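You operate a simulated robot arm through the tools that you are given. There is no shell and no other tool.

Carry out the task below with a simulated robot arm. There is one attempt and no reset: what you move stays moved.

TASK
Brush the soot off both meshes and stack them.
Fine: mesh brush, back where it lay; the mesh with the yellow rim on the one with the green rim, its grip toward the tester. Set down upright: blue mesh brush. What is to be rubbed or washed off counts as gone when no trace of it is left.
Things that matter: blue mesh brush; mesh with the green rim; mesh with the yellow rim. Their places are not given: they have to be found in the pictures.

Only the result counts: the job must be done as asked and must still hold three seconds after the hand-in. Knocking over, shifting, dropping, spilling or breaking anything else fails it.

THE ROBOT
A 7-joint arm with a two-finger gripper, fixed in place. Base frame: the origin is on the floor under the middle of its stand, x ahead of it, y to its left, z up; the work surface is at about z = 860. Lengths are in mm, angles in degrees, forces in N, time in s.
With the tool pointing down near the work surface it reaches from about 320 to 760 mm from the base axis. Its first joint turns from -166.0 to 166.0 degrees. Payload 1.71 kg.
The TCP is the grasp point between the finger pads, 20 mm short of the fingertips. In the tool frame z runs along the fingers and y along their closing line. The gripper opens to 96 mm; its body begins 113 mm behind the TCP.
Orientation is that of the tool frame in the base frame, as [roll, pitch, yaw] about the fixed x, y, z axes, in that order (R = Rz(yaw) Ry(pitch) Rx(roll)). With the fingers straight down and closing along the base's y, the tool's x points along the base's -x, its y along +y and its z along -z.

THE INTERFACE
- The arm moves only by the tool nudge_tool. Its argument "commands" is a list of rows, each a list of 7 numbers: the finger opening in cm, from 0 to 9.6, then the shift along the base's x, y, z in cm, then the turn, a rotation vector about the base's x, y, z in degrees. In form: [[hand, tx, ty, tz, ax, ay, az], ...]. A call has 1 to 20 rows; each row is the pose to reach, as a shift and turn from the pose commanded when the call began. Each row takes 0.2 s and may step no farther than 50 mm and 8.6 degrees from the row before; otherwise, or with a gripper value out of range, the whole call is refused. A pose out of reach is approached as far as the arm can. The call stops where the force on the tool passes 40 N (or 10 N more than at its start, if that is more) or the arm is blocked; 0.2 s more then pass. Each finger travels about 153 mm/s and halts on what it meets, pressing with about 33 N; the grip force reading is that of the motor and also rises with nothing between the fingers. The clock runs only during rows and for 0.2 s after the last one: add rows that repeat a pose to give the fingers time. It gives the time, the measured TCP pose, the force on the tool (base axes), the opening and the grip force at its end, in the units of the frame above (readings bear some noise), with the torque about the TCP (base axes, N m) and any sound that the robot's microphone picked up.
- Cameras (640 x 400 px; columns grow to the right, rows downward): "scene" is fixed at [219.5, -499.2, 1490.6]; the picture's right is [0.86, -0.52, 0.00], its down [-0.25, -0.41, -0.87] and it looks along [0.45, 0.75, -0.48] (base axes); focal length 343 px, centre (320, 200). "wrist" rides on the gripper at [66, 14, -145] in the tool frame; the picture's right is [-0.21, 0.98, 0.00], its down [-0.88, -0.19, -0.44] and it looks along [-0.44, -0.09, 0.90] (tool axes); focal length 275 px, centre (320, 200).
- camera(camera): a new picture of that camera. The clock stands still meanwhile.
- lift_body(by): moves the trunk up (or, below 0, down) by that many mm; the arm rides with it, the base frame stays. It gives what a move gives, with no picture.
- probe_pixels(camera, pixels): there is no depth. For up to 12 entries [column, row, z] of the newest picture of that camera ("zoom" is the newest enlarged one), the place [x, y] in the base frame at which the ray of that pixel passes the height z, good to about 3 mm. The clock stands still meanwhile.
- enlarge(camera, box): a new picture of the part [left, top, right, bottom] of that camera's present view, enlarged. The clock stands still meanwhile.
- job_done(): hands the job in; it is judged then, once.

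Unless the task says otherwise, let go and move clear before handing in.

The tools are called after "Emit:" as a command line: name --pt "numbers of a row" for each row, then --argument value for the rest, lists and objects as JSON in quotes. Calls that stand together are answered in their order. nudge_tool: Moves the arm, as the interface text tells. Its arguments: {"type":"object","properties":{"commands":{"type":"array"}},"required":["commands"]} The other tools are called the same way: lift_body (by) moves the trunk up or down; camera (camera) takes a picture; probe_pixels (camera, pixels) gives the place at which the rays of pixels pass given heights; enlarge (camera, box) takes an enlarged picture of a part of a camera's view; job_done () hands the job in.

At the start:

```text
time: 0.0
tool_pos: [489.0, 200.0, 1169.2]
tool_rot: [180.0, -0.1, -179.9]
wrist_force: [0.4, -0.6, 0.3]
moment: [0.0, 0.01, 0.03]
width: 95.9
finger_force: 0.0
trunk travel left (down, up): [-325.0, 61.0]
```

scene: 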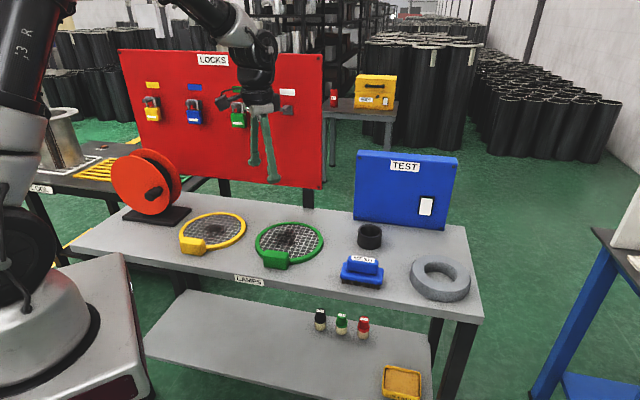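
wrist: 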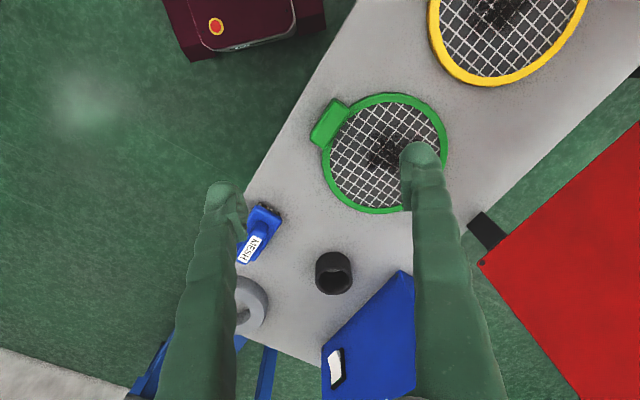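

The scene shows the yellow-rimmed mesh near (215,230), the green-rimmed one near (289,243), the blue brush near (362,270) and the blue tester at (405,190). I'll enlarge these areas to see the details.

Emit:
enlarge --camera "scene" --box '[160, 190, 340, 300]'

Emit:
enlarge --camera "scene" --box '[320, 200, 480, 300]'

Emit:
enlarge --camera "wrist" --box '[220, 0, 640, 320]'

```text
3.56 times, centred on (250, 245) of scene
```

zoom: 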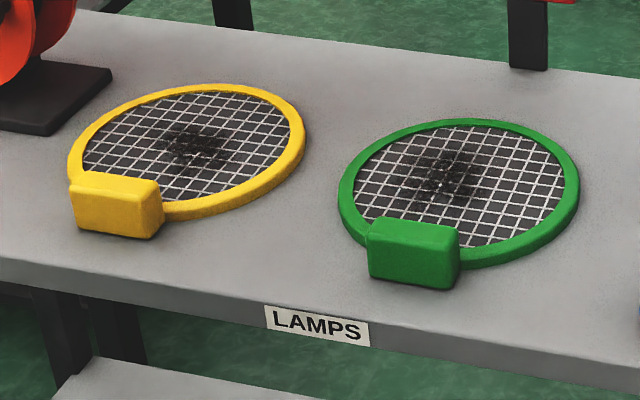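

```text
4.00 times, centred on (400, 250) of scene
```

zoom: 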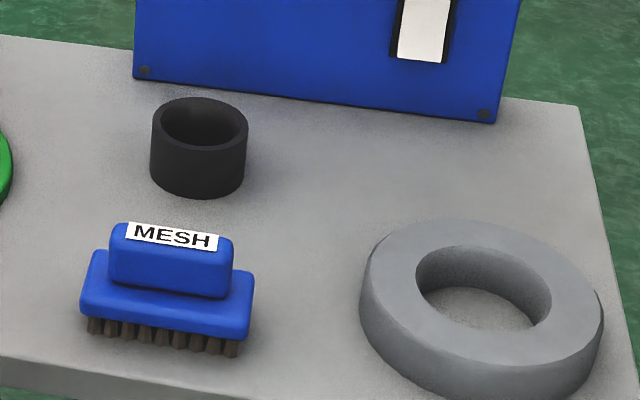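

```text
1.25 times, centred on (430, 160) of wrist
```

zoom: 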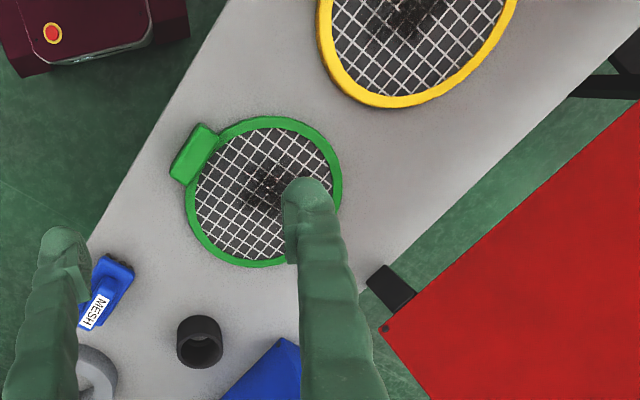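

The zooms show soot in the middle of both meshes, and the brush has its handle on top and bristles below. I'll probe the places of the rims, grips, brush and nearby objects.

Emit:
probe_pixels --camera "scene" --pixels '[[342, 282.5, 860], [380, 288, 860], [351, 256, 910], [375, 260, 910], [179.5, 237, 870], [246, 229, 870], [220, 213, 870], [254, 241, 870], [322.5, 243, 870], [292, 223, 870], [264, 268, 865], [289, 272, 865]]'

Emit:
probe_pixels --camera "wrist" --pixels '[[384, 153, 868], [324, 153, 868], [447, 153, 868], [400, 93, 868], [372, 212, 868], [328, 122, 880], [499, 10, 868], [465, 80, 868], [264, 215, 890], [252, 236, 905], [333, 272, 890], [240, 303, 880]]'

Emit:
camera --camera "wrist"

```text
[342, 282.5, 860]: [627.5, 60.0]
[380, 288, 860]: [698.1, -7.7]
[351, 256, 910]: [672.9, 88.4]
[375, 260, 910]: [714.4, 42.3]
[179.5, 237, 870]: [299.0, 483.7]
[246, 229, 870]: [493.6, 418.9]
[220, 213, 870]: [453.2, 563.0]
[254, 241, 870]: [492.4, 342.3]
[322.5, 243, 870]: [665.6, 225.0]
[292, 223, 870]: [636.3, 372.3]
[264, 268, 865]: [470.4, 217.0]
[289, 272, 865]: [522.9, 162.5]
```

```text
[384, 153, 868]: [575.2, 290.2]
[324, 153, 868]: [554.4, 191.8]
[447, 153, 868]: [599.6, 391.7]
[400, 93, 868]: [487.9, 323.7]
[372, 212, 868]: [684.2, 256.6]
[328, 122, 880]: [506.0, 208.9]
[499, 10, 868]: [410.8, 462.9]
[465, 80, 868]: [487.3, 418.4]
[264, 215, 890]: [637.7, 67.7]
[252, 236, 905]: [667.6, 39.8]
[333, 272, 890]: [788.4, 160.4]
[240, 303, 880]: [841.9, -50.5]
```

```text
taken
```

wrist: 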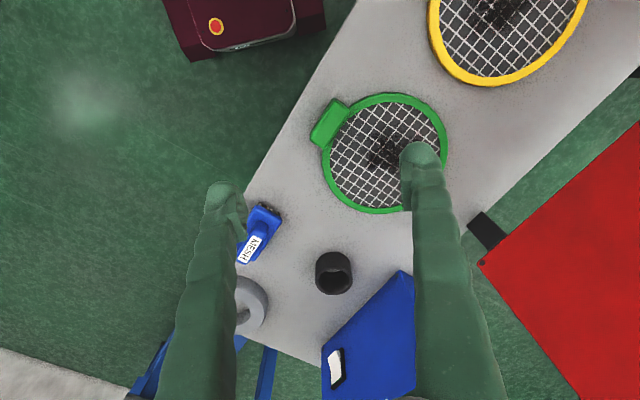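

Green mesh centre is about (583,288) with a rim radius of about 102 mm and its grip toward (-x,-y). The brush is near (663,30) with its long axis at about -44°. I'll probe the tester and yellow mesh, and move the arm over the brush for a closer look.

Emit:
probe_pixels --camera "scene" --pixels '[[353.75, 219.5, 860], [444, 230.5, 860], [357, 151, 990], [458, 157, 990], [370, 249, 860], [410, 280, 860], [470, 275, 880], [440, 301, 860], [70, 250, 860], [480, 320, 860], [466, 227, 860], [190, 215, 860]]'

Emit:
nudge_tool --pt "9.6 2.5 -2.5 -1.5 0 0 -7" --pt "9.6 5 -5 -3 0 0 -14" --pt "9.6 7.5 -7.5 -5 0 0 -21" --pt "9.6 10 -10 -7 0 0 -28" --pt "9.6 13 -13 -9 0 0 -35" --pt "9.6 15.5 -15.5 -11 0 0 -42" --pt "9.6 17.4 -17 -11 0 0 -44" --pt "9.6 17.4 -17 -11 0 0 -44"

```text
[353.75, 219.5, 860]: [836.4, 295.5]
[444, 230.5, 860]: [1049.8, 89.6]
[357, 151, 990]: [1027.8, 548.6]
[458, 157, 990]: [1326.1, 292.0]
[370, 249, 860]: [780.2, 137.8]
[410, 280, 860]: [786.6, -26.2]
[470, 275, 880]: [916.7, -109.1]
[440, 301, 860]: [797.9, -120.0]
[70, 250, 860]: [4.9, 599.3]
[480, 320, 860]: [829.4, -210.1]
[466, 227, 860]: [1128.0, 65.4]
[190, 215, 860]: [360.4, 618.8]
```

```text
time: 1.8
tool_pos: [646.1, 30.0, 1064.5]
tool_rot: [-180.0, 0.8, 136.0]
wrist_force: [0.5, 0.5, -0.4]
moment: [0.01, 0.01, 0.0]
width: 95.9
finger_force: 0.0
trunk travel left (down, up): [-325.0, 61.0]
```

The arm is at (646,30,1064.5), slightly short of the command, perhaps lagging or near its reach limit. I'll look through the wrist camera.

Emit:
camera --camera "wrist"

Emit:
camera --camera "scene"

```text
taken
```

wrist: 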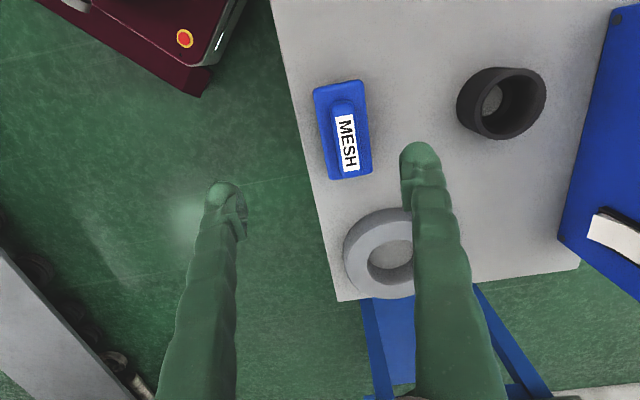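

```text
taken
```

scene: 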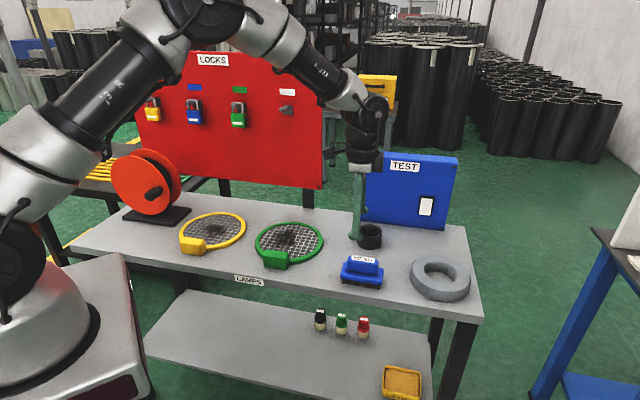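

The brush is at (313..372, 80..180) in the wrist view, and its body axis looks slightly tilted from the image vertical. I'll enlarge and probe it.

Emit:
enlarge --camera "wrist" --box '[270, 60, 430, 200]'

Emit:
probe_pixels --camera "wrist" --pixels '[[313, 88, 885], [362, 80, 885], [372, 173, 885], [327, 180, 885], [344, 146, 910], [313, 88, 860], [327, 180, 860], [270, 0, 860], [335, 300, 860], [580, 267, 860], [340, 100, 910], [349, 171, 910]]'

```text
2.86 times, centred on (350, 130) of wrist
```

zoom: 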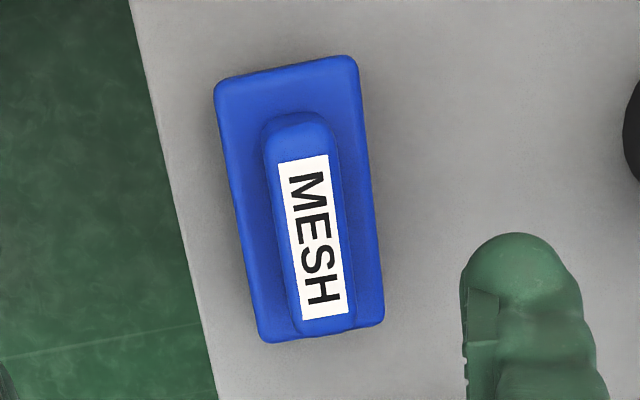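

```text
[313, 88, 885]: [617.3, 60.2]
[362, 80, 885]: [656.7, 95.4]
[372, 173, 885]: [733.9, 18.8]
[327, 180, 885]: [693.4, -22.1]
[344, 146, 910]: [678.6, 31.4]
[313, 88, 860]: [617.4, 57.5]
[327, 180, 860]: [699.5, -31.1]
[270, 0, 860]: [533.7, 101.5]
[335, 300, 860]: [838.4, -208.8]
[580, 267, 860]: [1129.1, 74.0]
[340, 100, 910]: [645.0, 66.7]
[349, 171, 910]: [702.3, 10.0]
```

The brush body corners give a centre near (675,38) and an axis at about -46°. I'll triangulate the height of its label from both cameras.

Emit:
probe_pixels --camera "scene" --pixels '[[363, 259.25, 890], [363, 259.25, 910], [363, 259.25, 930], [363, 259.25, 950], [341.5, 269, 870], [341.5, 269, 880], [341.5, 269, 890], [383, 274, 880], [383, 274, 890]]'

Emit:
probe_pixels --camera "wrist" --pixels '[[346.5, 143, 890], [346.5, 143, 910], [346.5, 143, 930], [346.5, 143, 950]]'

Emit:
enlarge --camera "scene" --box '[330, 245, 400, 295]'

```text
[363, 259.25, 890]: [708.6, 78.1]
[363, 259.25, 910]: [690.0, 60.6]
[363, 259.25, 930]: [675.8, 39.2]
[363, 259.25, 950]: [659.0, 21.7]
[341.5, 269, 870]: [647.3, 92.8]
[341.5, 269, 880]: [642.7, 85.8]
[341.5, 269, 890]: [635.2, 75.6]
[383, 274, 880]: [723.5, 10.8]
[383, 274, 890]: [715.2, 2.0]
```

```text
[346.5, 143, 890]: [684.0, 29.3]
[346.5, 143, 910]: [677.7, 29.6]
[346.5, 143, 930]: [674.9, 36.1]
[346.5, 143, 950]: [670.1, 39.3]
```

```text
8.00 times, centred on (365, 270) of scene
```

zoom: 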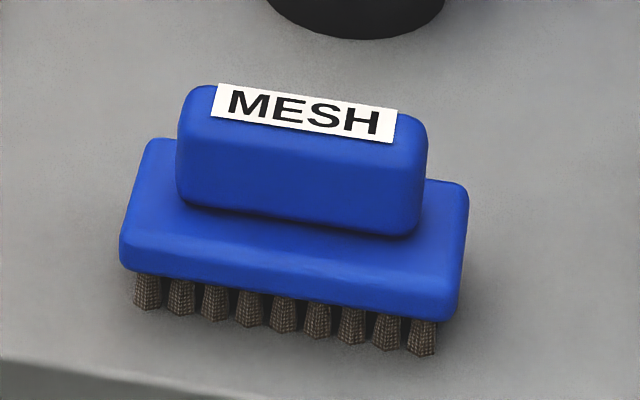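

The rays agree at z≈930, so the handle top is at about (675,38,930), with the body top near 895. I'll refine the brush axis with label and edge points before grasping.

Emit:
enlarge --camera "wrist" --box '[290, 65, 402, 195]'

```text
3.08 times, centred on (346, 130) of wrist
```

zoom: 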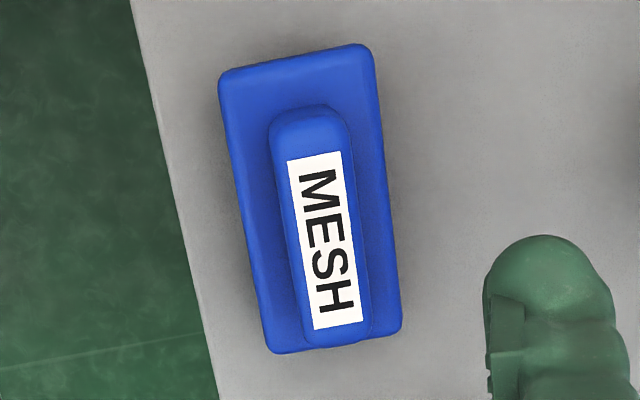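

Emit:
probe_pixels --camera "zoom" --pixels '[[288, 162, 930], [341, 152, 930], [313, 330, 930], [363, 320, 930], [219, 85, 892], [266, 350, 892], [374, 55, 892], [402, 325, 892], [270, 140, 925], [305, 342, 925], [350, 140, 925], [371, 328, 925]]'

```text
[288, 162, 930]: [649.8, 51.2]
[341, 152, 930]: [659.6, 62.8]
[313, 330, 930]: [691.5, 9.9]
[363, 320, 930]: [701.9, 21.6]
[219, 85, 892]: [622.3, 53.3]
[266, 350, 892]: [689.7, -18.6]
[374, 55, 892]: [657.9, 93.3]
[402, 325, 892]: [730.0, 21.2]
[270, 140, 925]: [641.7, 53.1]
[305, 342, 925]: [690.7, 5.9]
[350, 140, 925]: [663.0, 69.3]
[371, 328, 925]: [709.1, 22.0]
```

The brush axis is at -45° and its centre at about (675.5,37), with the handle about 26 mm wide. I'll descend above it to z≈960 and check the pose actually reached.

Emit:
nudge_tool --pt "9.6 0.6 0.3 -3 0 0 -1" --pt "9.6 1.25 0.7 -6 0 0 -1" --pt "9.6 1.25 0.7 -9.9 0 0 -1" --pt "9.6 1.25 0.7 -9.9 0 0 -1"

```text
time: 2.8
tool_pos: [657.1, 37.6, 965.5]
tool_rot: [-179.9, 0.8, 135.1]
wrist_force: [0.6, 0.2, -0.1]
moment: [-0.03, -0.03, 0.0]
width: 96.0
finger_force: 0.1
trunk travel left (down, up): [-325.0, 61.0]
```

The arm is again about 18 mm short in x and 5 mm high. I'll hold the pose to see whether that is lag or a standing offset.

Emit:
nudge_tool --pt "9.6 0 0 0 0 0 0" --pt "9.6 0 0 0 0 0 0" --pt "9.6 0 0 0 0 0 0"

Emit:
camera --camera "scene"

```text
time: 3.6
tool_pos: [657.3, 36.1, 965.7]
tool_rot: [180.0, 0.9, 135.1]
wrist_force: [0.8, 1.0, 0.1]
moment: [0.0, 0.0, -0.03]
width: 96.2
finger_force: 0.1
trunk travel left (down, up): [-325.0, 61.0]
```

```text
taken
```

scene: 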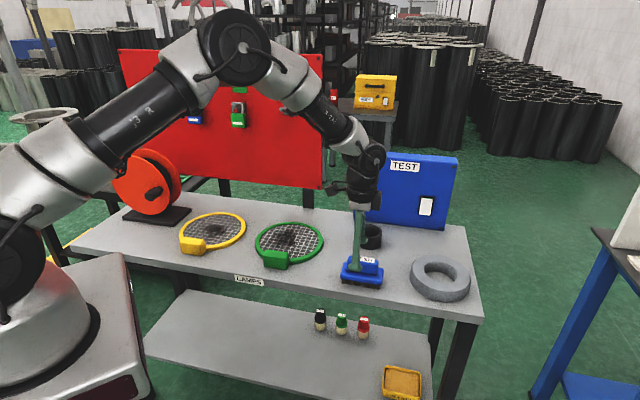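

The offset stands, so I'll test whether commanding an extra +18 mm in x and -5 mm in z actually moves the tool there.

Emit:
nudge_tool --pt "9.6 0.9 0 -0.3 0 0 0" --pt "9.6 1.8 0 -0.5 0 0 0" --pt "9.6 1.8 0 -0.5 0 0 0" --pt "9.6 1.8 0 -0.5 0 0 0"

```text
time: 4.6
tool_pos: [676.1, 37.1, 961.2]
tool_rot: [180.0, 0.8, 135.2]
wrist_force: [0.3, 0.3, 1.0]
moment: [0.03, -0.01, 0.0]
width: 96.0
finger_force: 0.0
trunk travel left (down, up): [-325.0, 61.0]
```

The tool is now at (676,37,961), directly over the handle. I'll check with the wrist camera before going down.

Emit:
camera --camera "wrist"

```text
taken
```

wrist: 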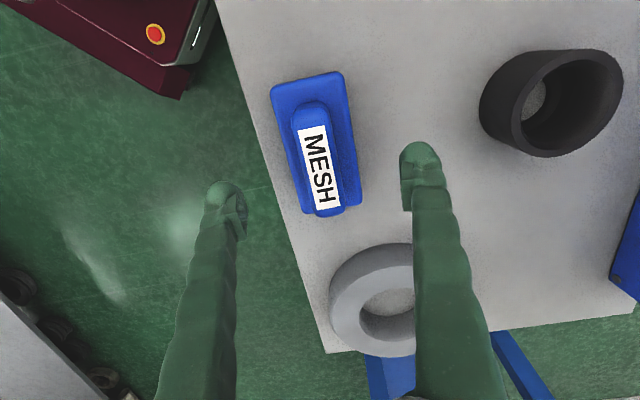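

The label centre at (319,167) sits midway between the fingertips at (225,190) and (420,150). I'll descend to TCP z≈919 and close on the handle.

Emit:
nudge_tool --pt "9.6 0 0 -2 0.3 0.3 0" --pt "9.6 0 0 -4.2 0.55 0.55 0" --pt "9.6 0 0 -4.2 0.55 0.55 0"

```text
time: 5.4
tool_pos: [674.3, 37.2, 919.5]
tool_rot: [180.0, 0.0, 135.2]
wrist_force: [0.0, -0.3, 1.4]
moment: [-0.01, -0.01, -0.05]
width: 96.2
finger_force: 0.1
trunk travel left (down, up): [-325.0, 61.0]
```

The TCP is at (674,37,919.5) with the tool straight down and no contact. I'll close the fingers on the handle.

Emit:
nudge_tool --pt "6 0 0 0 0 0 0" --pt "3 0 0 0 0 0 0" --pt "1 0 0 0 0 0 0" --pt "0 0 0 0 0 0 0" --pt "0 0 0 0 0 0 0"

Emit:
camera --camera "wrist"

```text
time: 6.6
tool_pos: [675.1, 36.5, 920.8]
tool_rot: [-180.0, 0.1, 135.1]
wrist_force: [0.2, 0.6, 1.6]
moment: [0.01, -0.02, 0.0]
width: 24.7
finger_force: 33.3
trunk travel left (down, up): [-325.0, 61.0]
```

```text
taken
```

wrist: 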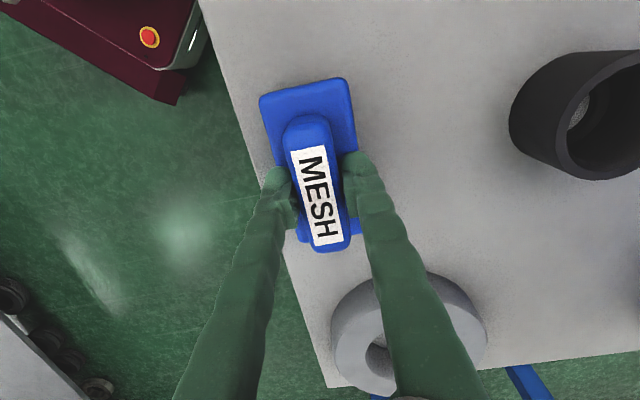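

The grip closed at 24.7 mm on the handle, at TCP (675.1,36.5,920.8), yaw 135.1; this is the pose to return to. I'll lift and check the wrist view.

Emit:
nudge_tool --pt "0 0 0 2 0 0 0" --pt "0 0 0 5 0 0 0" --pt "0 0 0 9 0 0 0" --pt "0 0 0 9 0 0 0"

Emit:
camera --camera "wrist"

Emit:
camera --camera "scene"

```text
time: 7.6
tool_pos: [676.0, 38.0, 1007.7]
tool_rot: [-179.9, -0.1, 135.2]
wrist_force: [-0.4, -0.2, -1.1]
moment: [-0.01, 0.04, 0.01]
width: 24.8
finger_force: 33.2
trunk travel left (down, up): [-325.0, 61.0]
```

```text
taken
```

wrist: 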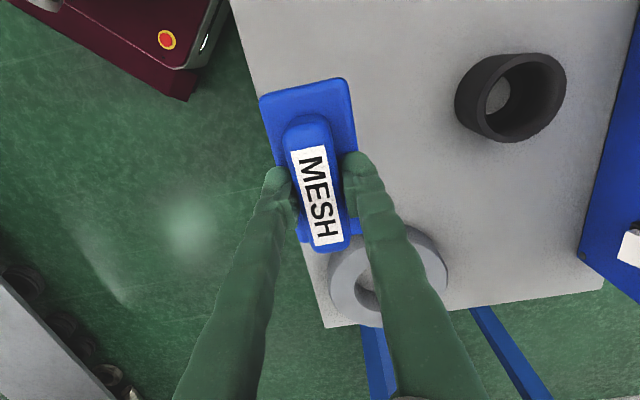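

```text
taken
```

scene: 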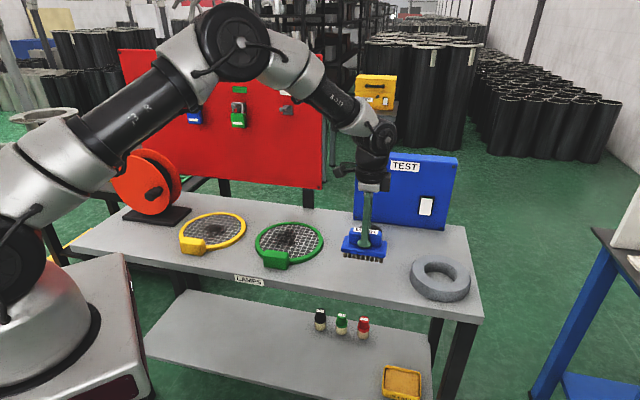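

The brush is held firmly and clear of the bench. I'll zoom in on each mesh to fix its centre, rim height and soot extent.

Emit:
enlarge --camera "scene" --box '[245, 210, 335, 280]'

Emit:
enlarge --camera "scene" --box '[170, 200, 260, 265]'

```text
5.71 times, centred on (290, 245) of scene
```

zoom: 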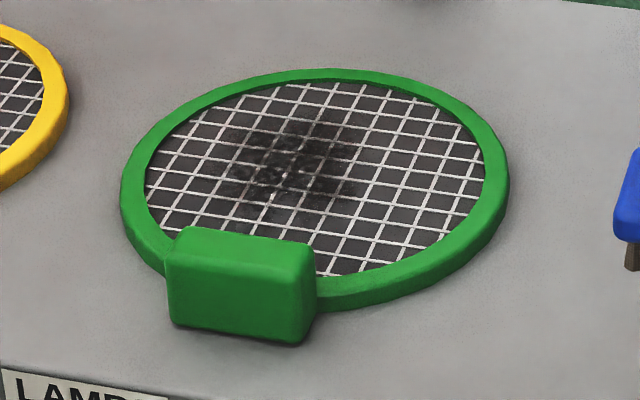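

```text
6.15 times, centred on (215, 232) of scene
```

zoom: 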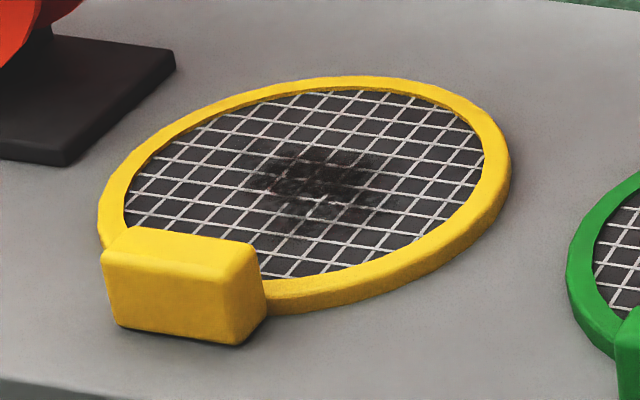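

Soot on the yellow mesh spans about (255..400,145..235) in the zoom, and on the green about (230..360,110..220). I'll probe these places.

Emit:
probe_pixels --camera "zoom" --pixels '[[320, 188, 868], [255, 180, 868], [400, 190, 868], [330, 145, 868], [310, 235, 868], [98, 215, 870], [511, 155, 870], [310, 77, 872], [310, 312, 866], [102, 265, 880], [265, 290, 880], [182, 285, 880]]'

Emit:
probe_pixels --camera "scene" --pixels '[[285.6, 239.7, 868], [274.5, 239, 868], [297, 240, 868], [289.5, 230, 868], [283, 249, 868], [255, 240, 870], [323.2, 240.5, 870], [292, 222, 872], [290, 264, 866], [262, 258.5, 880], [289.5, 262.5, 880], [277, 251, 885]]'

```text
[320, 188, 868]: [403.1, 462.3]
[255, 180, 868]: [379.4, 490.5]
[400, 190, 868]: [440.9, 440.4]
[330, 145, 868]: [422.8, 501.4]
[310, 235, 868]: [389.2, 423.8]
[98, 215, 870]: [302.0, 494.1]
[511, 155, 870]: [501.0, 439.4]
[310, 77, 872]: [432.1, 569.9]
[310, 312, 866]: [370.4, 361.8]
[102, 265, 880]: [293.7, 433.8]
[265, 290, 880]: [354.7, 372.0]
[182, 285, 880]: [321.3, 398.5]
```

```text
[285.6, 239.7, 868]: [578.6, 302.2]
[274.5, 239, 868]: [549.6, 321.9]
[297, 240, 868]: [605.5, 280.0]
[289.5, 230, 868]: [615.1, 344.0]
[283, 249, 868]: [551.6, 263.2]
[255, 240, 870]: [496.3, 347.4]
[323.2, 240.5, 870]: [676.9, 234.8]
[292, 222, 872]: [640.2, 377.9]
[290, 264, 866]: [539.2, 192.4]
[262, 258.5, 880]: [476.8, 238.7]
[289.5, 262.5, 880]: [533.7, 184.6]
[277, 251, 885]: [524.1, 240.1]
```

Green mesh: centre ≈ (585,289), outer radius ≈ 103, soot around (580,303). Yellow mesh: centre ≈ (401,465), soot around (405,462). I'll carry the brush over the green mesh's soot at safe height.

Emit:
nudge_tool --pt "0 -1.4 3.8 0 0 0 0" --pt "0 -2.8 7.6 0 0 0 0" --pt "0 -4.2 11.4 0 0 0 0" --pt "0 -5.6 15.2 0 0 0 0" --pt "0 -7 19 0 0 0 0" --pt "0 -8.4 22.8 0 0 0 0" --pt "0 -9.6 26.5 0 0 0 0" --pt "0 -9.6 26.5 0 0 0 0"

Emit:
camera --camera "wrist"

Emit:
camera --camera "scene"

```text
time: 9.4
tool_pos: [579.9, 302.2, 1009.7]
tool_rot: [180.0, 0.0, 135.0]
wrist_force: [0.1, -0.7, -1.1]
moment: [0.01, 0.01, -0.02]
width: 25.2
finger_force: 33.0
trunk travel left (down, up): [-325.0, 61.0]
```

```text
taken
```

wrist: 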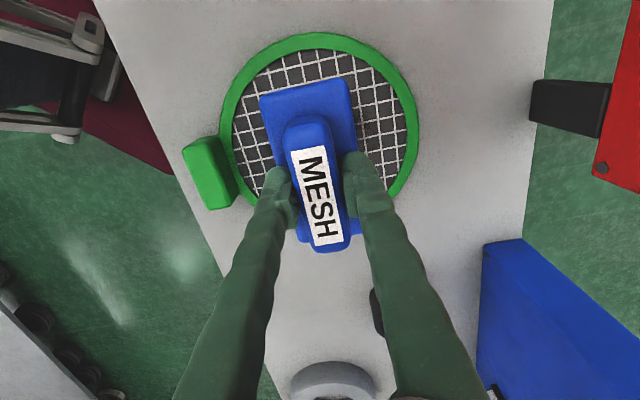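

```text
taken
```

scene: 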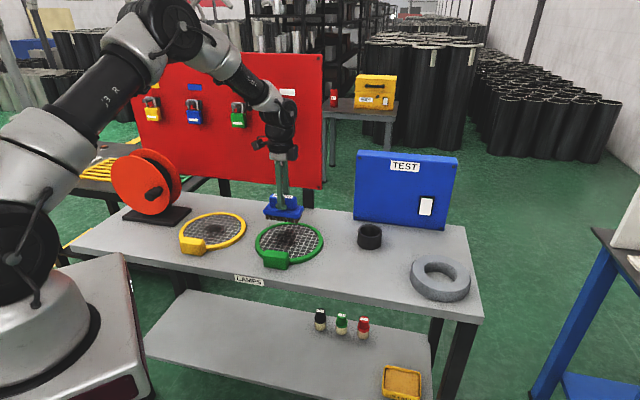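

The brush is over the green mesh; the mesh rim and grip block are well visible. I'll probe them to refine centre and block position.

Emit:
probe_pixels --camera "wrist" --pixels '[[318, 33, 872], [219, 125, 872], [418, 115, 872], [400, 190, 872], [250, 60, 872], [390, 58, 872], [182, 148, 893], [214, 135, 893], [237, 197, 893], [207, 210, 893], [482, 243, 990], [522, 238, 990]]'

Emit:
enlarge --camera "wrist" --box '[170, 20, 430, 220]'

```text
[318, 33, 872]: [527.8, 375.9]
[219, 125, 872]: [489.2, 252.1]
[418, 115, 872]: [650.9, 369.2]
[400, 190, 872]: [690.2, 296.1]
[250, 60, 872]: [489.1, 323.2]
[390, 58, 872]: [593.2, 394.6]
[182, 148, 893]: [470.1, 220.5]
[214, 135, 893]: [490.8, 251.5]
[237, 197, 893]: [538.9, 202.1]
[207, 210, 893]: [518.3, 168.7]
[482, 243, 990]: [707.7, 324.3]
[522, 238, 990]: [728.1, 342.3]
```

```text
2.00 times, centred on (300, 120) of wrist
```

zoom: 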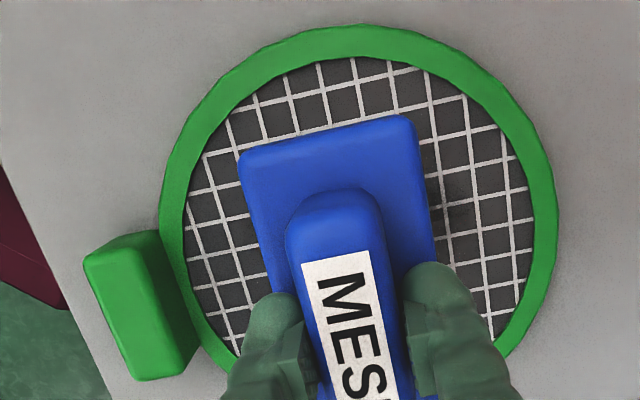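

A circle fit gives the green mesh centre (586,290) with radius 103.5, and the block is outside at about 114 mm toward 224°. The brush fits inside the rim here, so I'll descend toward the mesh in guarded steps.

Emit:
nudge_tool --pt "0 0 0 -3 0 0 0" --pt "0 0 0 -6 0 0 0" --pt "0 0 0 -7.2 0 0 0" --pt "0 0 0 -7.6 0 0 0" --pt "0 0 0 -7.6 0 0 0"

```text
time: 10.6
tool_pos: [581.0, 302.0, 934.5]
tool_rot: [179.9, -0.1, 135.1]
wrist_force: [-0.9, -0.2, -1.9]
moment: [0.03, 0.02, 0.01]
width: 24.7
finger_force: 33.1
trunk travel left (down, up): [-325.0, 61.0]
```

No contact yet at z=934.5 (force z about -1.9 N, the brush weight). I'll continue in small steps.

Emit:
nudge_tool --pt "0 0 0 -0.15 0 0 0" --pt "0 0 0 -0.3 0 0 0" --pt "0 0 0 -0.4 0 0 0" --pt "0 0 0 -0.4 0 0 0"

```text
time: 11.6
tool_pos: [578.5, 302.4, 930.3]
tool_rot: [179.9, 0.2, 135.2]
wrist_force: [-0.4, -0.7, 5.2]
moment: [-0.07, 0.21, -0.03]
width: 24.7
finger_force: 32.7
trunk travel left (down, up): [-325.0, 61.0]
```

The bristles touched at z≈930.3 with about 7 N, so the mesh is at about z=870. I'll stroke gently along the 45° direction first and check that the mesh stays put.

Emit:
nudge_tool --pt "0 0.7 0.7 0 0 0 0" --pt "0 1.4 1.4 0 0 0 0" --pt "0 2.1 2.1 0 0 0 0" --pt "0 1.4 1.4 0 0 0 0" --pt "0 0.7 0.7 0 0 0 0" --pt "0 0 0 0 0 0 0"

Emit:
camera --camera "wrist"

Emit:
enlarge --camera "scene" --box '[245, 200, 335, 280]'

```text
time: 13.0
tool_pos: [580.5, 302.4, 930.3]
tool_rot: [179.9, 0.0, 135.1]
wrist_force: [2.1, 1.3, 12.6]
moment: [0.04, 0.01, 0.0]
width: 24.7
finger_force: 33.1
trunk travel left (down, up): [-325.0, 61.0]
```

```text
taken
```

wrist: 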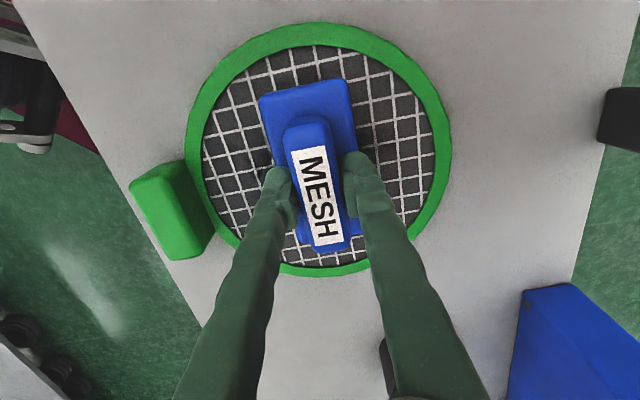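

```text
5.00 times, centred on (290, 240) of scene
```

zoom: 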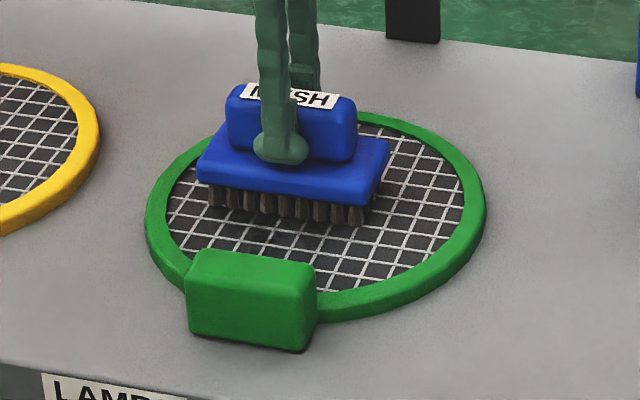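

The mesh stayed put and the soot seems to be coming off, with about 12 N of contact force. I'll make fuller strokes covering the whole soot area.

Emit:
nudge_tool --pt "0 -1 -1 0 0 0 0" --pt "0 -2 -2 0 0 0 0" --pt "0 -2.8 -2.8 0 0 0 0" --pt "0 -1.8 -1.8 0 0 0 0" --pt "0 -0.8 -0.8 0 0 0 0" --pt "0 0.2 0.2 0 0 0 0" --pt "0 1.2 1.2 0 0 0 0" --pt "0 2.2 2.2 0 0 0 0" --pt "0 2.2 1.2 0 0 0 0" --pt "0 2.4 0.2 0 0 0 0" --pt "0 1.4 -0.8 0 0 0 0" --pt "0 0.4 -1.8 0 0 0 0" --pt "0 -0.6 -2.8 0 0 0 0" --pt "0 -0.9 -3.4 0 0 0 0" --pt "0 0.1 -2.4 0 0 0 0" --pt "0 1.1 -1.4 0 0 0 0" --pt "0 1.1 -0.6 0 0 0 0" --pt "0 0.3 0.3 0 0 0 0" --pt "0 0 0 0 0 0 0"

Emit:
camera --camera "wrist"

```text
time: 17.0
tool_pos: [579.4, 302.5, 929.5]
tool_rot: [180.0, -0.1, 135.1]
wrist_force: [0.7, 2.9, 5.3]
moment: [-0.11, -0.12, 0.08]
width: 24.6
finger_force: 33.0
trunk travel left (down, up): [-325.0, 61.0]
```

```text
taken
```

wrist: 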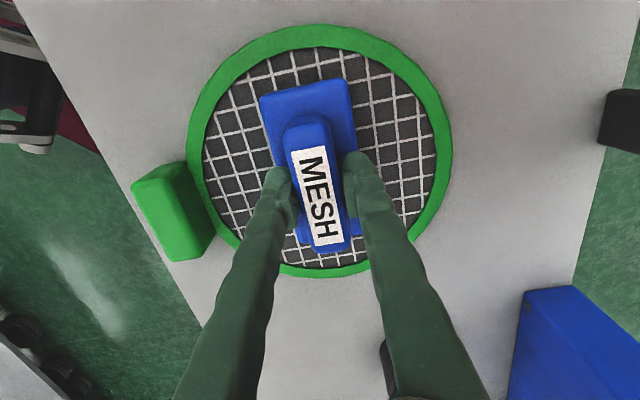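

The mesh hardly moved. I'll lift the brush and move it aside to see whether any soot is left on the green mesh.

Emit:
nudge_tool --pt "0 0 0 3 0 0 0" --pt "0 0 0 7 0 0 0" --pt "0 -3 3 8 0 0 0" --pt "0 -6 6 8 0 0 0" --pt "0 -9 9 8 0 0 0" --pt "0 -12 12 8 0 0 0" --pt "0 -12 12 8 0 0 0"

Emit:
enlarge --camera "scene" --box '[245, 210, 335, 280]'

Emit:
camera --camera "wrist"

```text
time: 18.6
tool_pos: [460.0, 422.4, 1007.7]
tool_rot: [-180.0, 0.0, 135.0]
wrist_force: [0.6, -1.0, -1.8]
moment: [0.0, 0.03, 0.01]
width: 25.0
finger_force: 33.7
trunk travel left (down, up): [-325.0, 61.0]
```

```text
5.71 times, centred on (290, 245) of scene
```

zoom: 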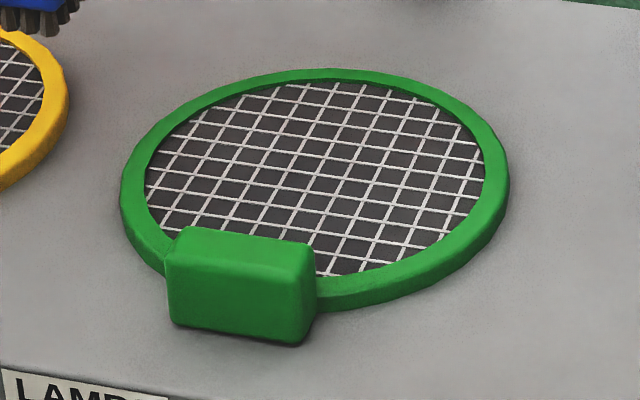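

```text
taken
```

wrist: 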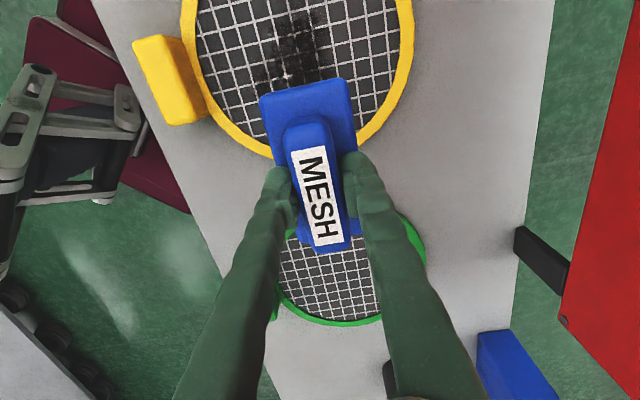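

The green mesh looks clean in the zoom. Next is the yellow mesh, whose soot is near (300,45) in the wrist view; I'll probe the rim and soot there and zoom in on the green once more.

Emit:
probe_pixels --camera "wrist" --pixels '[[181, 20, 872], [197, 88, 872], [225, 130, 872], [270, 156, 872], [362, 146, 872], [398, 100, 872], [414, 30, 872], [300, 45, 868], [265, 60, 868], [335, 60, 868], [134, 38, 893], [200, 120, 893]]'

Emit:
enlarge --camera "scene" --box '[262, 220, 317, 256]'

Emit:
enlarge --camera "wrist" --box '[120, 0, 430, 190]'

```text
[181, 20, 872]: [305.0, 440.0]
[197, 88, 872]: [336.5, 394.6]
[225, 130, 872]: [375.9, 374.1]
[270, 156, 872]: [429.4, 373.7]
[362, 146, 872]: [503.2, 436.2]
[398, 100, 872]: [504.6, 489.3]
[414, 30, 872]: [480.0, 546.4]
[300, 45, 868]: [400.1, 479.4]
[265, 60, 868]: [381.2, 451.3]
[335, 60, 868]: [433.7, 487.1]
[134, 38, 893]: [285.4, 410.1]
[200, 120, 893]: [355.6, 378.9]
```

```text
11.11 times, centred on (290, 238) of scene
```

zoom: 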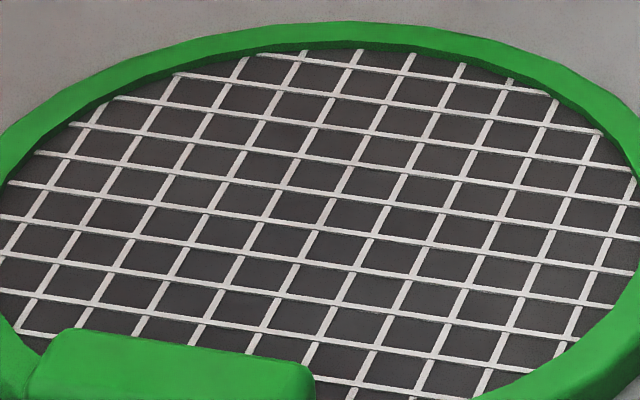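

```text
2.06 times, centred on (275, 95) of wrist
```

zoom: 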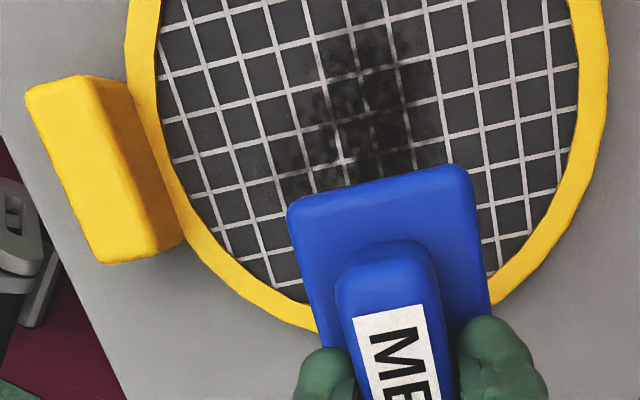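

Green is spotless. The yellow mesh centre fits to about (404,470) with soot around it. Before going there I'll check how near the red reel stands.

Emit:
probe_pixels --camera "scene" --pixels '[[122, 217, 870], [190, 207, 870], [172, 227, 862], [180, 185, 940], [150, 215, 875]]'

Emit:
nudge_tool --pt "0 -2 1.6 0 0 0 0" --pt "0 -4 3.2 0 0 0 0" --pt "0 -5.6 4.7 0 0 0 0" --pt "0 -5.6 4.7 -3.5 0 0 0" --pt "0 -5.6 4.7 -7 0 0 0" --pt "0 -5.6 4.7 -7.3 0 0 0" --pt "0 -5.6 4.7 -7.3 0 0 0"

Emit:
camera --camera "wrist"

```text
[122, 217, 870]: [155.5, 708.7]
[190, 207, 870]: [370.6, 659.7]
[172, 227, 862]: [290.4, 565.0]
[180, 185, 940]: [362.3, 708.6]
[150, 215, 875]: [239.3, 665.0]
```

```text
time: 20.2
tool_pos: [404.2, 469.6, 936.3]
tool_rot: [179.9, 0.0, 135.0]
wrist_force: [0.0, 0.5, -1.6]
moment: [-0.02, 0.0, -0.04]
width: 24.8
finger_force: 32.7
trunk travel left (down, up): [-325.0, 61.0]
```

```text
taken
```

wrist: 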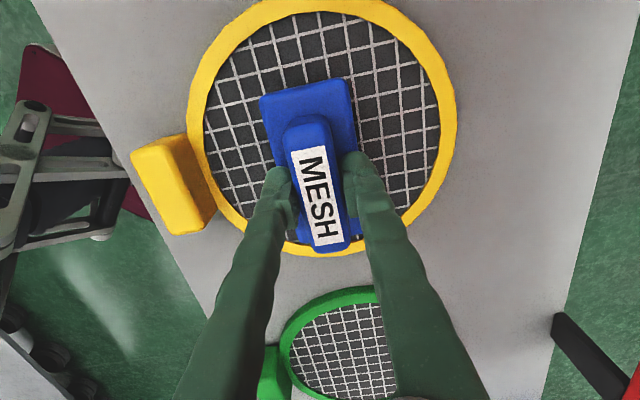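

The brush is inside the yellow rim, slightly toward the lower edge. I'll probe the rim again to place the strokes right.

Emit:
probe_pixels --camera "wrist" --pixels '[[189, 100, 872], [186, 120, 872], [220, 35, 872], [300, 0, 872], [410, 20, 872], [445, 70, 872], [457, 110, 872], [447, 170, 872], [410, 222, 872], [345, 254, 872], [300, 252, 872], [260, 232, 872]]'

```text
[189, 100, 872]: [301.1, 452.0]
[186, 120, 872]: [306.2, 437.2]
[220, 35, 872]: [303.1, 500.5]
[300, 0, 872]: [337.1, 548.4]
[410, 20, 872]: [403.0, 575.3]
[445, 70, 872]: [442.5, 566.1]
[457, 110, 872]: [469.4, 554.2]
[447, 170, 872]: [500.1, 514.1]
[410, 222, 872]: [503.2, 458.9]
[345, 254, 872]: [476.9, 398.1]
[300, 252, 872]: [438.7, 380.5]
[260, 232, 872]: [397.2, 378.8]
```

The yellow centre fits to about (402.5,474), so the brush is nearly centred. I'll lower it onto the mesh.

Emit:
nudge_tool --pt "0 0 0 -0.25 0 0 0" --pt "0 0 0 -0.45 0 0 0" --pt "0 0 0 -0.6 0 0 0" --pt "0 0 0 -0.6 0 0 0"

```text
time: 21.2
tool_pos: [404.2, 468.7, 931.1]
tool_rot: [-180.0, -0.1, 135.1]
wrist_force: [-0.9, -0.5, -2.3]
moment: [0.0, 0.02, 0.0]
width: 24.6
finger_force: 33.1
trunk travel left (down, up): [-325.0, 61.0]
```

Emit:
nudge_tool --pt "0 0 0 -0.05 0 0 0" --pt "0 0 0 -0.1 0 0 0" --pt "0 0 0 -0.15 0 0 0" --pt "0 0 0 -0.15 0 0 0"

```text
time: 22.2
tool_pos: [402.4, 469.7, 929.7]
tool_rot: [179.9, 0.0, 135.2]
wrist_force: [1.0, -0.6, 9.3]
moment: [-0.04, 0.02, 0.03]
width: 25.0
finger_force: 33.1
trunk travel left (down, up): [-325.0, 61.0]
```

Contact is about 11 N at z=929.7. I'll stroke back and forth over the whole soot patch.

Emit:
nudge_tool --pt "0 0.9 0.9 0 0 0 0" --pt "0 1.8 1.8 0 0 0 0" --pt "0 2.6 2.6 0 0 0 0" --pt "0 1.6 1.6 0 0 0 0" --pt "0 0.6 0.6 0 0 0 0" --pt "0 -0.4 -0.4 0 0 0 0" --pt "0 -1.4 -1.4 0 0 0 0" --pt "0 -2.4 -2.4 0 0 0 0" --pt "0 -1.6 -3.0 0 0 0 0" --pt "0 -0.6 -2.0 0 0 0 0" --pt "0 0.4 -1.0 0 0 0 0" --pt "0 1.4 0 0 0 0 0" --pt "0 2.2 0.9 0 0 0 0" --pt "0 1.2 1.6 0 0 0 0" --pt "0 0.5 2.3 0 0 0 0" --pt "0 -0.5 1.3 0 0 0 0" --pt "0 -1.5 0.3 0 0 0 0" --pt "0 -2.3 -0.7 0 0 0 0" --pt "0 -1 -0.3 0 0 0 0" --pt "0 0 0 0 0 0 0"

Emit:
camera --camera "wrist"

```text
time: 26.4
tool_pos: [402.7, 468.3, 929.0]
tool_rot: [-180.0, 0.1, 135.1]
wrist_force: [-5.0, -1.3, 17.2]
moment: [0.11, 0.24, -0.03]
width: 24.8
finger_force: 33.0
trunk travel left (down, up): [-325.0, 61.0]
```

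```text
taken
```

wrist: 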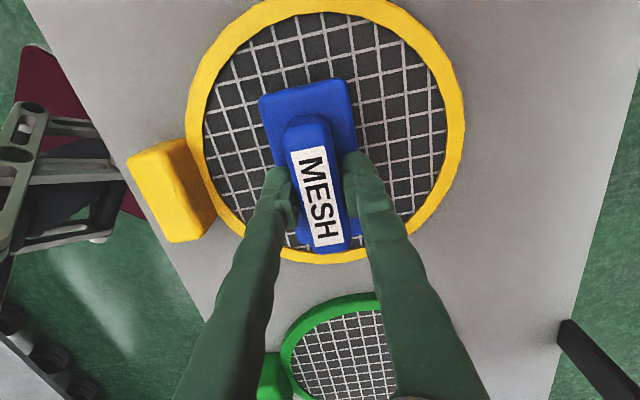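

The yellow mesh stayed close to its place. I'll lift the brush and move it off toward its own place to inspect the yellow mesh.

Emit:
nudge_tool --pt "0 0 0 3 0 0 0" --pt "0 0 0 7 0 0 0" --pt "0 2.5 -2.5 8 0 0 0" --pt "0 5.5 -5.5 8 0 0 0" --pt "0 8.5 -8.5 8 0 0 0" --pt "0 12 -12 8 0 0 0" --pt "0 15 -14 8 0 0 0" --pt "0 15 -14 8 0 0 0"

Emit:
enlarge --camera "scene" --box '[170, 200, 260, 265]'

Emit:
enlarge --camera "scene" --box '[187, 210, 245, 248]'

Emit:
camera --camera "wrist"

```text
time: 28.2
tool_pos: [551.3, 328.8, 1009.5]
tool_rot: [-180.0, -0.1, 135.1]
wrist_force: [0.1, 0.5, -1.8]
moment: [0.0, -0.01, 0.02]
width: 24.9
finger_force: 33.0
trunk travel left (down, up): [-325.0, 61.0]
```

```text
6.15 times, centred on (215, 232) of scene
```

zoom: 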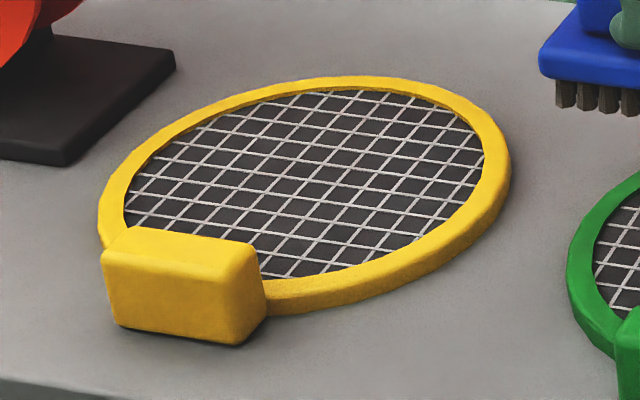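

```text
10.53 times, centred on (216, 229) of scene
```

zoom: 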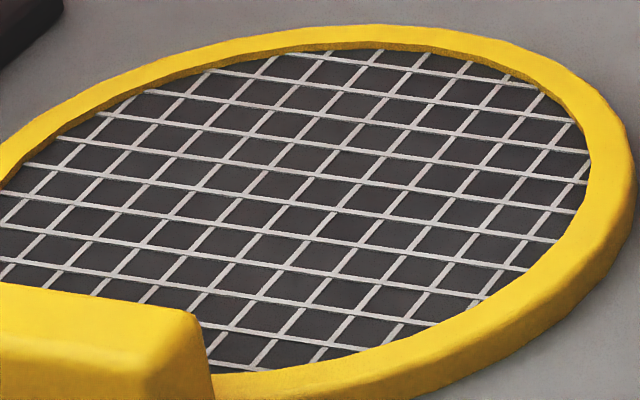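

```text
taken
```

wrist: 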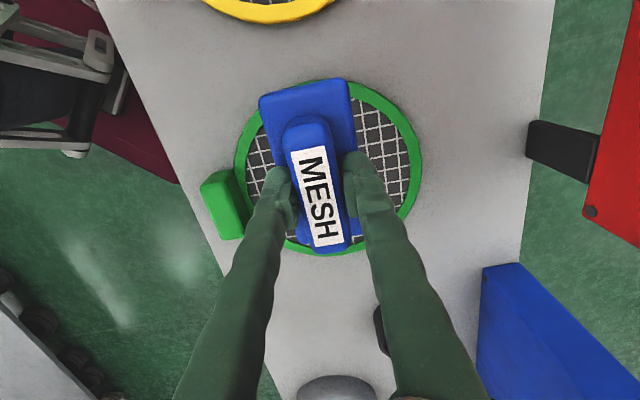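

Both meshes are free of soot, and the brush has not slipped in the fingers. I'll carry the brush back over its original spot (675.1,36.5).

Emit:
nudge_tool --pt "0 1.6 -3.7 0 0 0 0" --pt "0 3.2 -7.4 0 0 0 0" --pt "0 4.8 -11.1 0 0 0 0" --pt "0 6.4 -14.8 0 0 0 0" --pt "0 8 -18.5 0 0 0 0" --pt "0 9.6 -22.2 0 0 0 0" --pt "0 11.2 -25.9 0 0 0 0" --pt "0 12.38 -29.2 0 0 0 0" --pt "0 12.38 -29.2 0 0 0 0" --pt "0 12.38 -29.2 -3 0 0 0" --pt "0 12.38 -29.2 -6 0 0 0" --pt "0 12.38 -29.2 -6 0 0 0"

Emit:
camera --camera "wrist"

```text
time: 30.8
tool_pos: [677.9, 37.3, 947.9]
tool_rot: [-180.0, 0.0, 135.1]
wrist_force: [0.3, 0.6, -1.3]
moment: [-0.03, 0.02, -0.04]
width: 24.7
finger_force: 33.0
trunk travel left (down, up): [-325.0, 61.0]
```

```text
taken
```

wrist: 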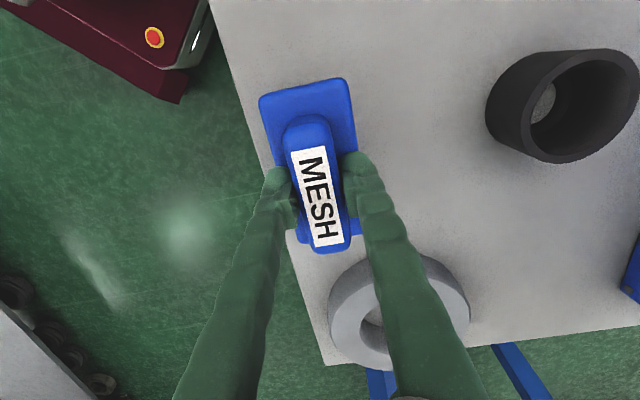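

I'm at (677.9,37.3,947.9), nearly over the spot. I'll correct by about 2 mm in x and go down to just above the table.

Emit:
nudge_tool --pt "0 -0.2 -0.05 -1.2 0 0 0" --pt "0 -0.2 -0.05 -2.3 0 0 0" --pt "0 -0.2 -0.05 -2.5 0 0 0" --pt "0 -0.2 -0.05 -2.5 0 0 0"

```text
time: 31.8
tool_pos: [674.8, 36.2, 922.4]
tool_rot: [180.0, 0.0, 135.1]
wrist_force: [0.2, -0.4, -0.6]
moment: [-0.01, -0.01, 0.03]
width: 24.6
finger_force: 33.1
trunk travel left (down, up): [-325.0, 61.0]
```

Emit:
nudge_tool --pt "0 0 0 -0.08 0 0 0" --pt "0 0 0 -0.16 0 0 0" --pt "0 0 0 -0.2 0 0 0" --pt "0 0 0 -0.2 0 0 0"

Emit:
enlarge --camera "scene" --box '[330, 235, 400, 295]'

```text
time: 32.8
tool_pos: [677.1, 36.4, 921.6]
tool_rot: [-179.9, 0.1, 135.1]
wrist_force: [-0.1, 0.2, -2.1]
moment: [0.02, 0.01, 0.03]
width: 24.6
finger_force: 32.8
trunk travel left (down, up): [-325.0, 61.0]
```

```text
6.67 times, centred on (365, 265) of scene
```

zoom: 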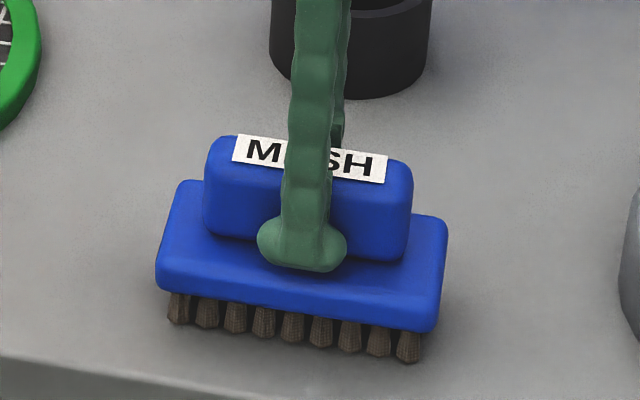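

The brush's bristle ends at (343.7,283.3) and (378.2,289) match the original picture. There's no contact yet, so I'll go down a touch more.

Emit:
nudge_tool --pt "0 -0.05 0 -0.06 0 0 0" --pt "0 -0.05 0 -0.12 0 0 0" --pt "0 -0.05 0 -0.12 0 0 0"

```text
time: 33.6
tool_pos: [675.3, 36.5, 919.7]
tool_rot: [-179.9, 0.1, 135.1]
wrist_force: [0.0, 0.4, -2.3]
moment: [0.02, 0.0, 0.03]
width: 24.6
finger_force: 32.7
trunk travel left (down, up): [-325.0, 61.0]
```

Emit:
nudge_tool --pt "0 0 0 -0.05 0 0 0" --pt "0 0 0 -0.1 0 0 0" --pt "0 0 0 -0.1 0 0 0"

```text
time: 34.4
tool_pos: [674.7, 37.7, 919.3]
tool_rot: [-179.8, 0.0, 135.2]
wrist_force: [0.5, 0.0, -2.1]
moment: [0.0, 0.0, 0.0]
width: 24.8
finger_force: 32.8
trunk travel left (down, up): [-325.0, 61.0]
```

Emit:
nudge_tool --pt "0 0 0 -0.05 0 0 0" --pt "0 0 0 -0.1 0 0 0" --pt "0 0 0 -0.1 0 0 0"

```text
time: 35.2
tool_pos: [675.4, 36.6, 919.4]
tool_rot: [-180.0, 0.1, 135.0]
wrist_force: [0.4, -0.7, 9.2]
moment: [0.3, 0.3, 0.05]
width: 24.8
finger_force: 33.1
trunk travel left (down, up): [-325.0, 61.0]
```

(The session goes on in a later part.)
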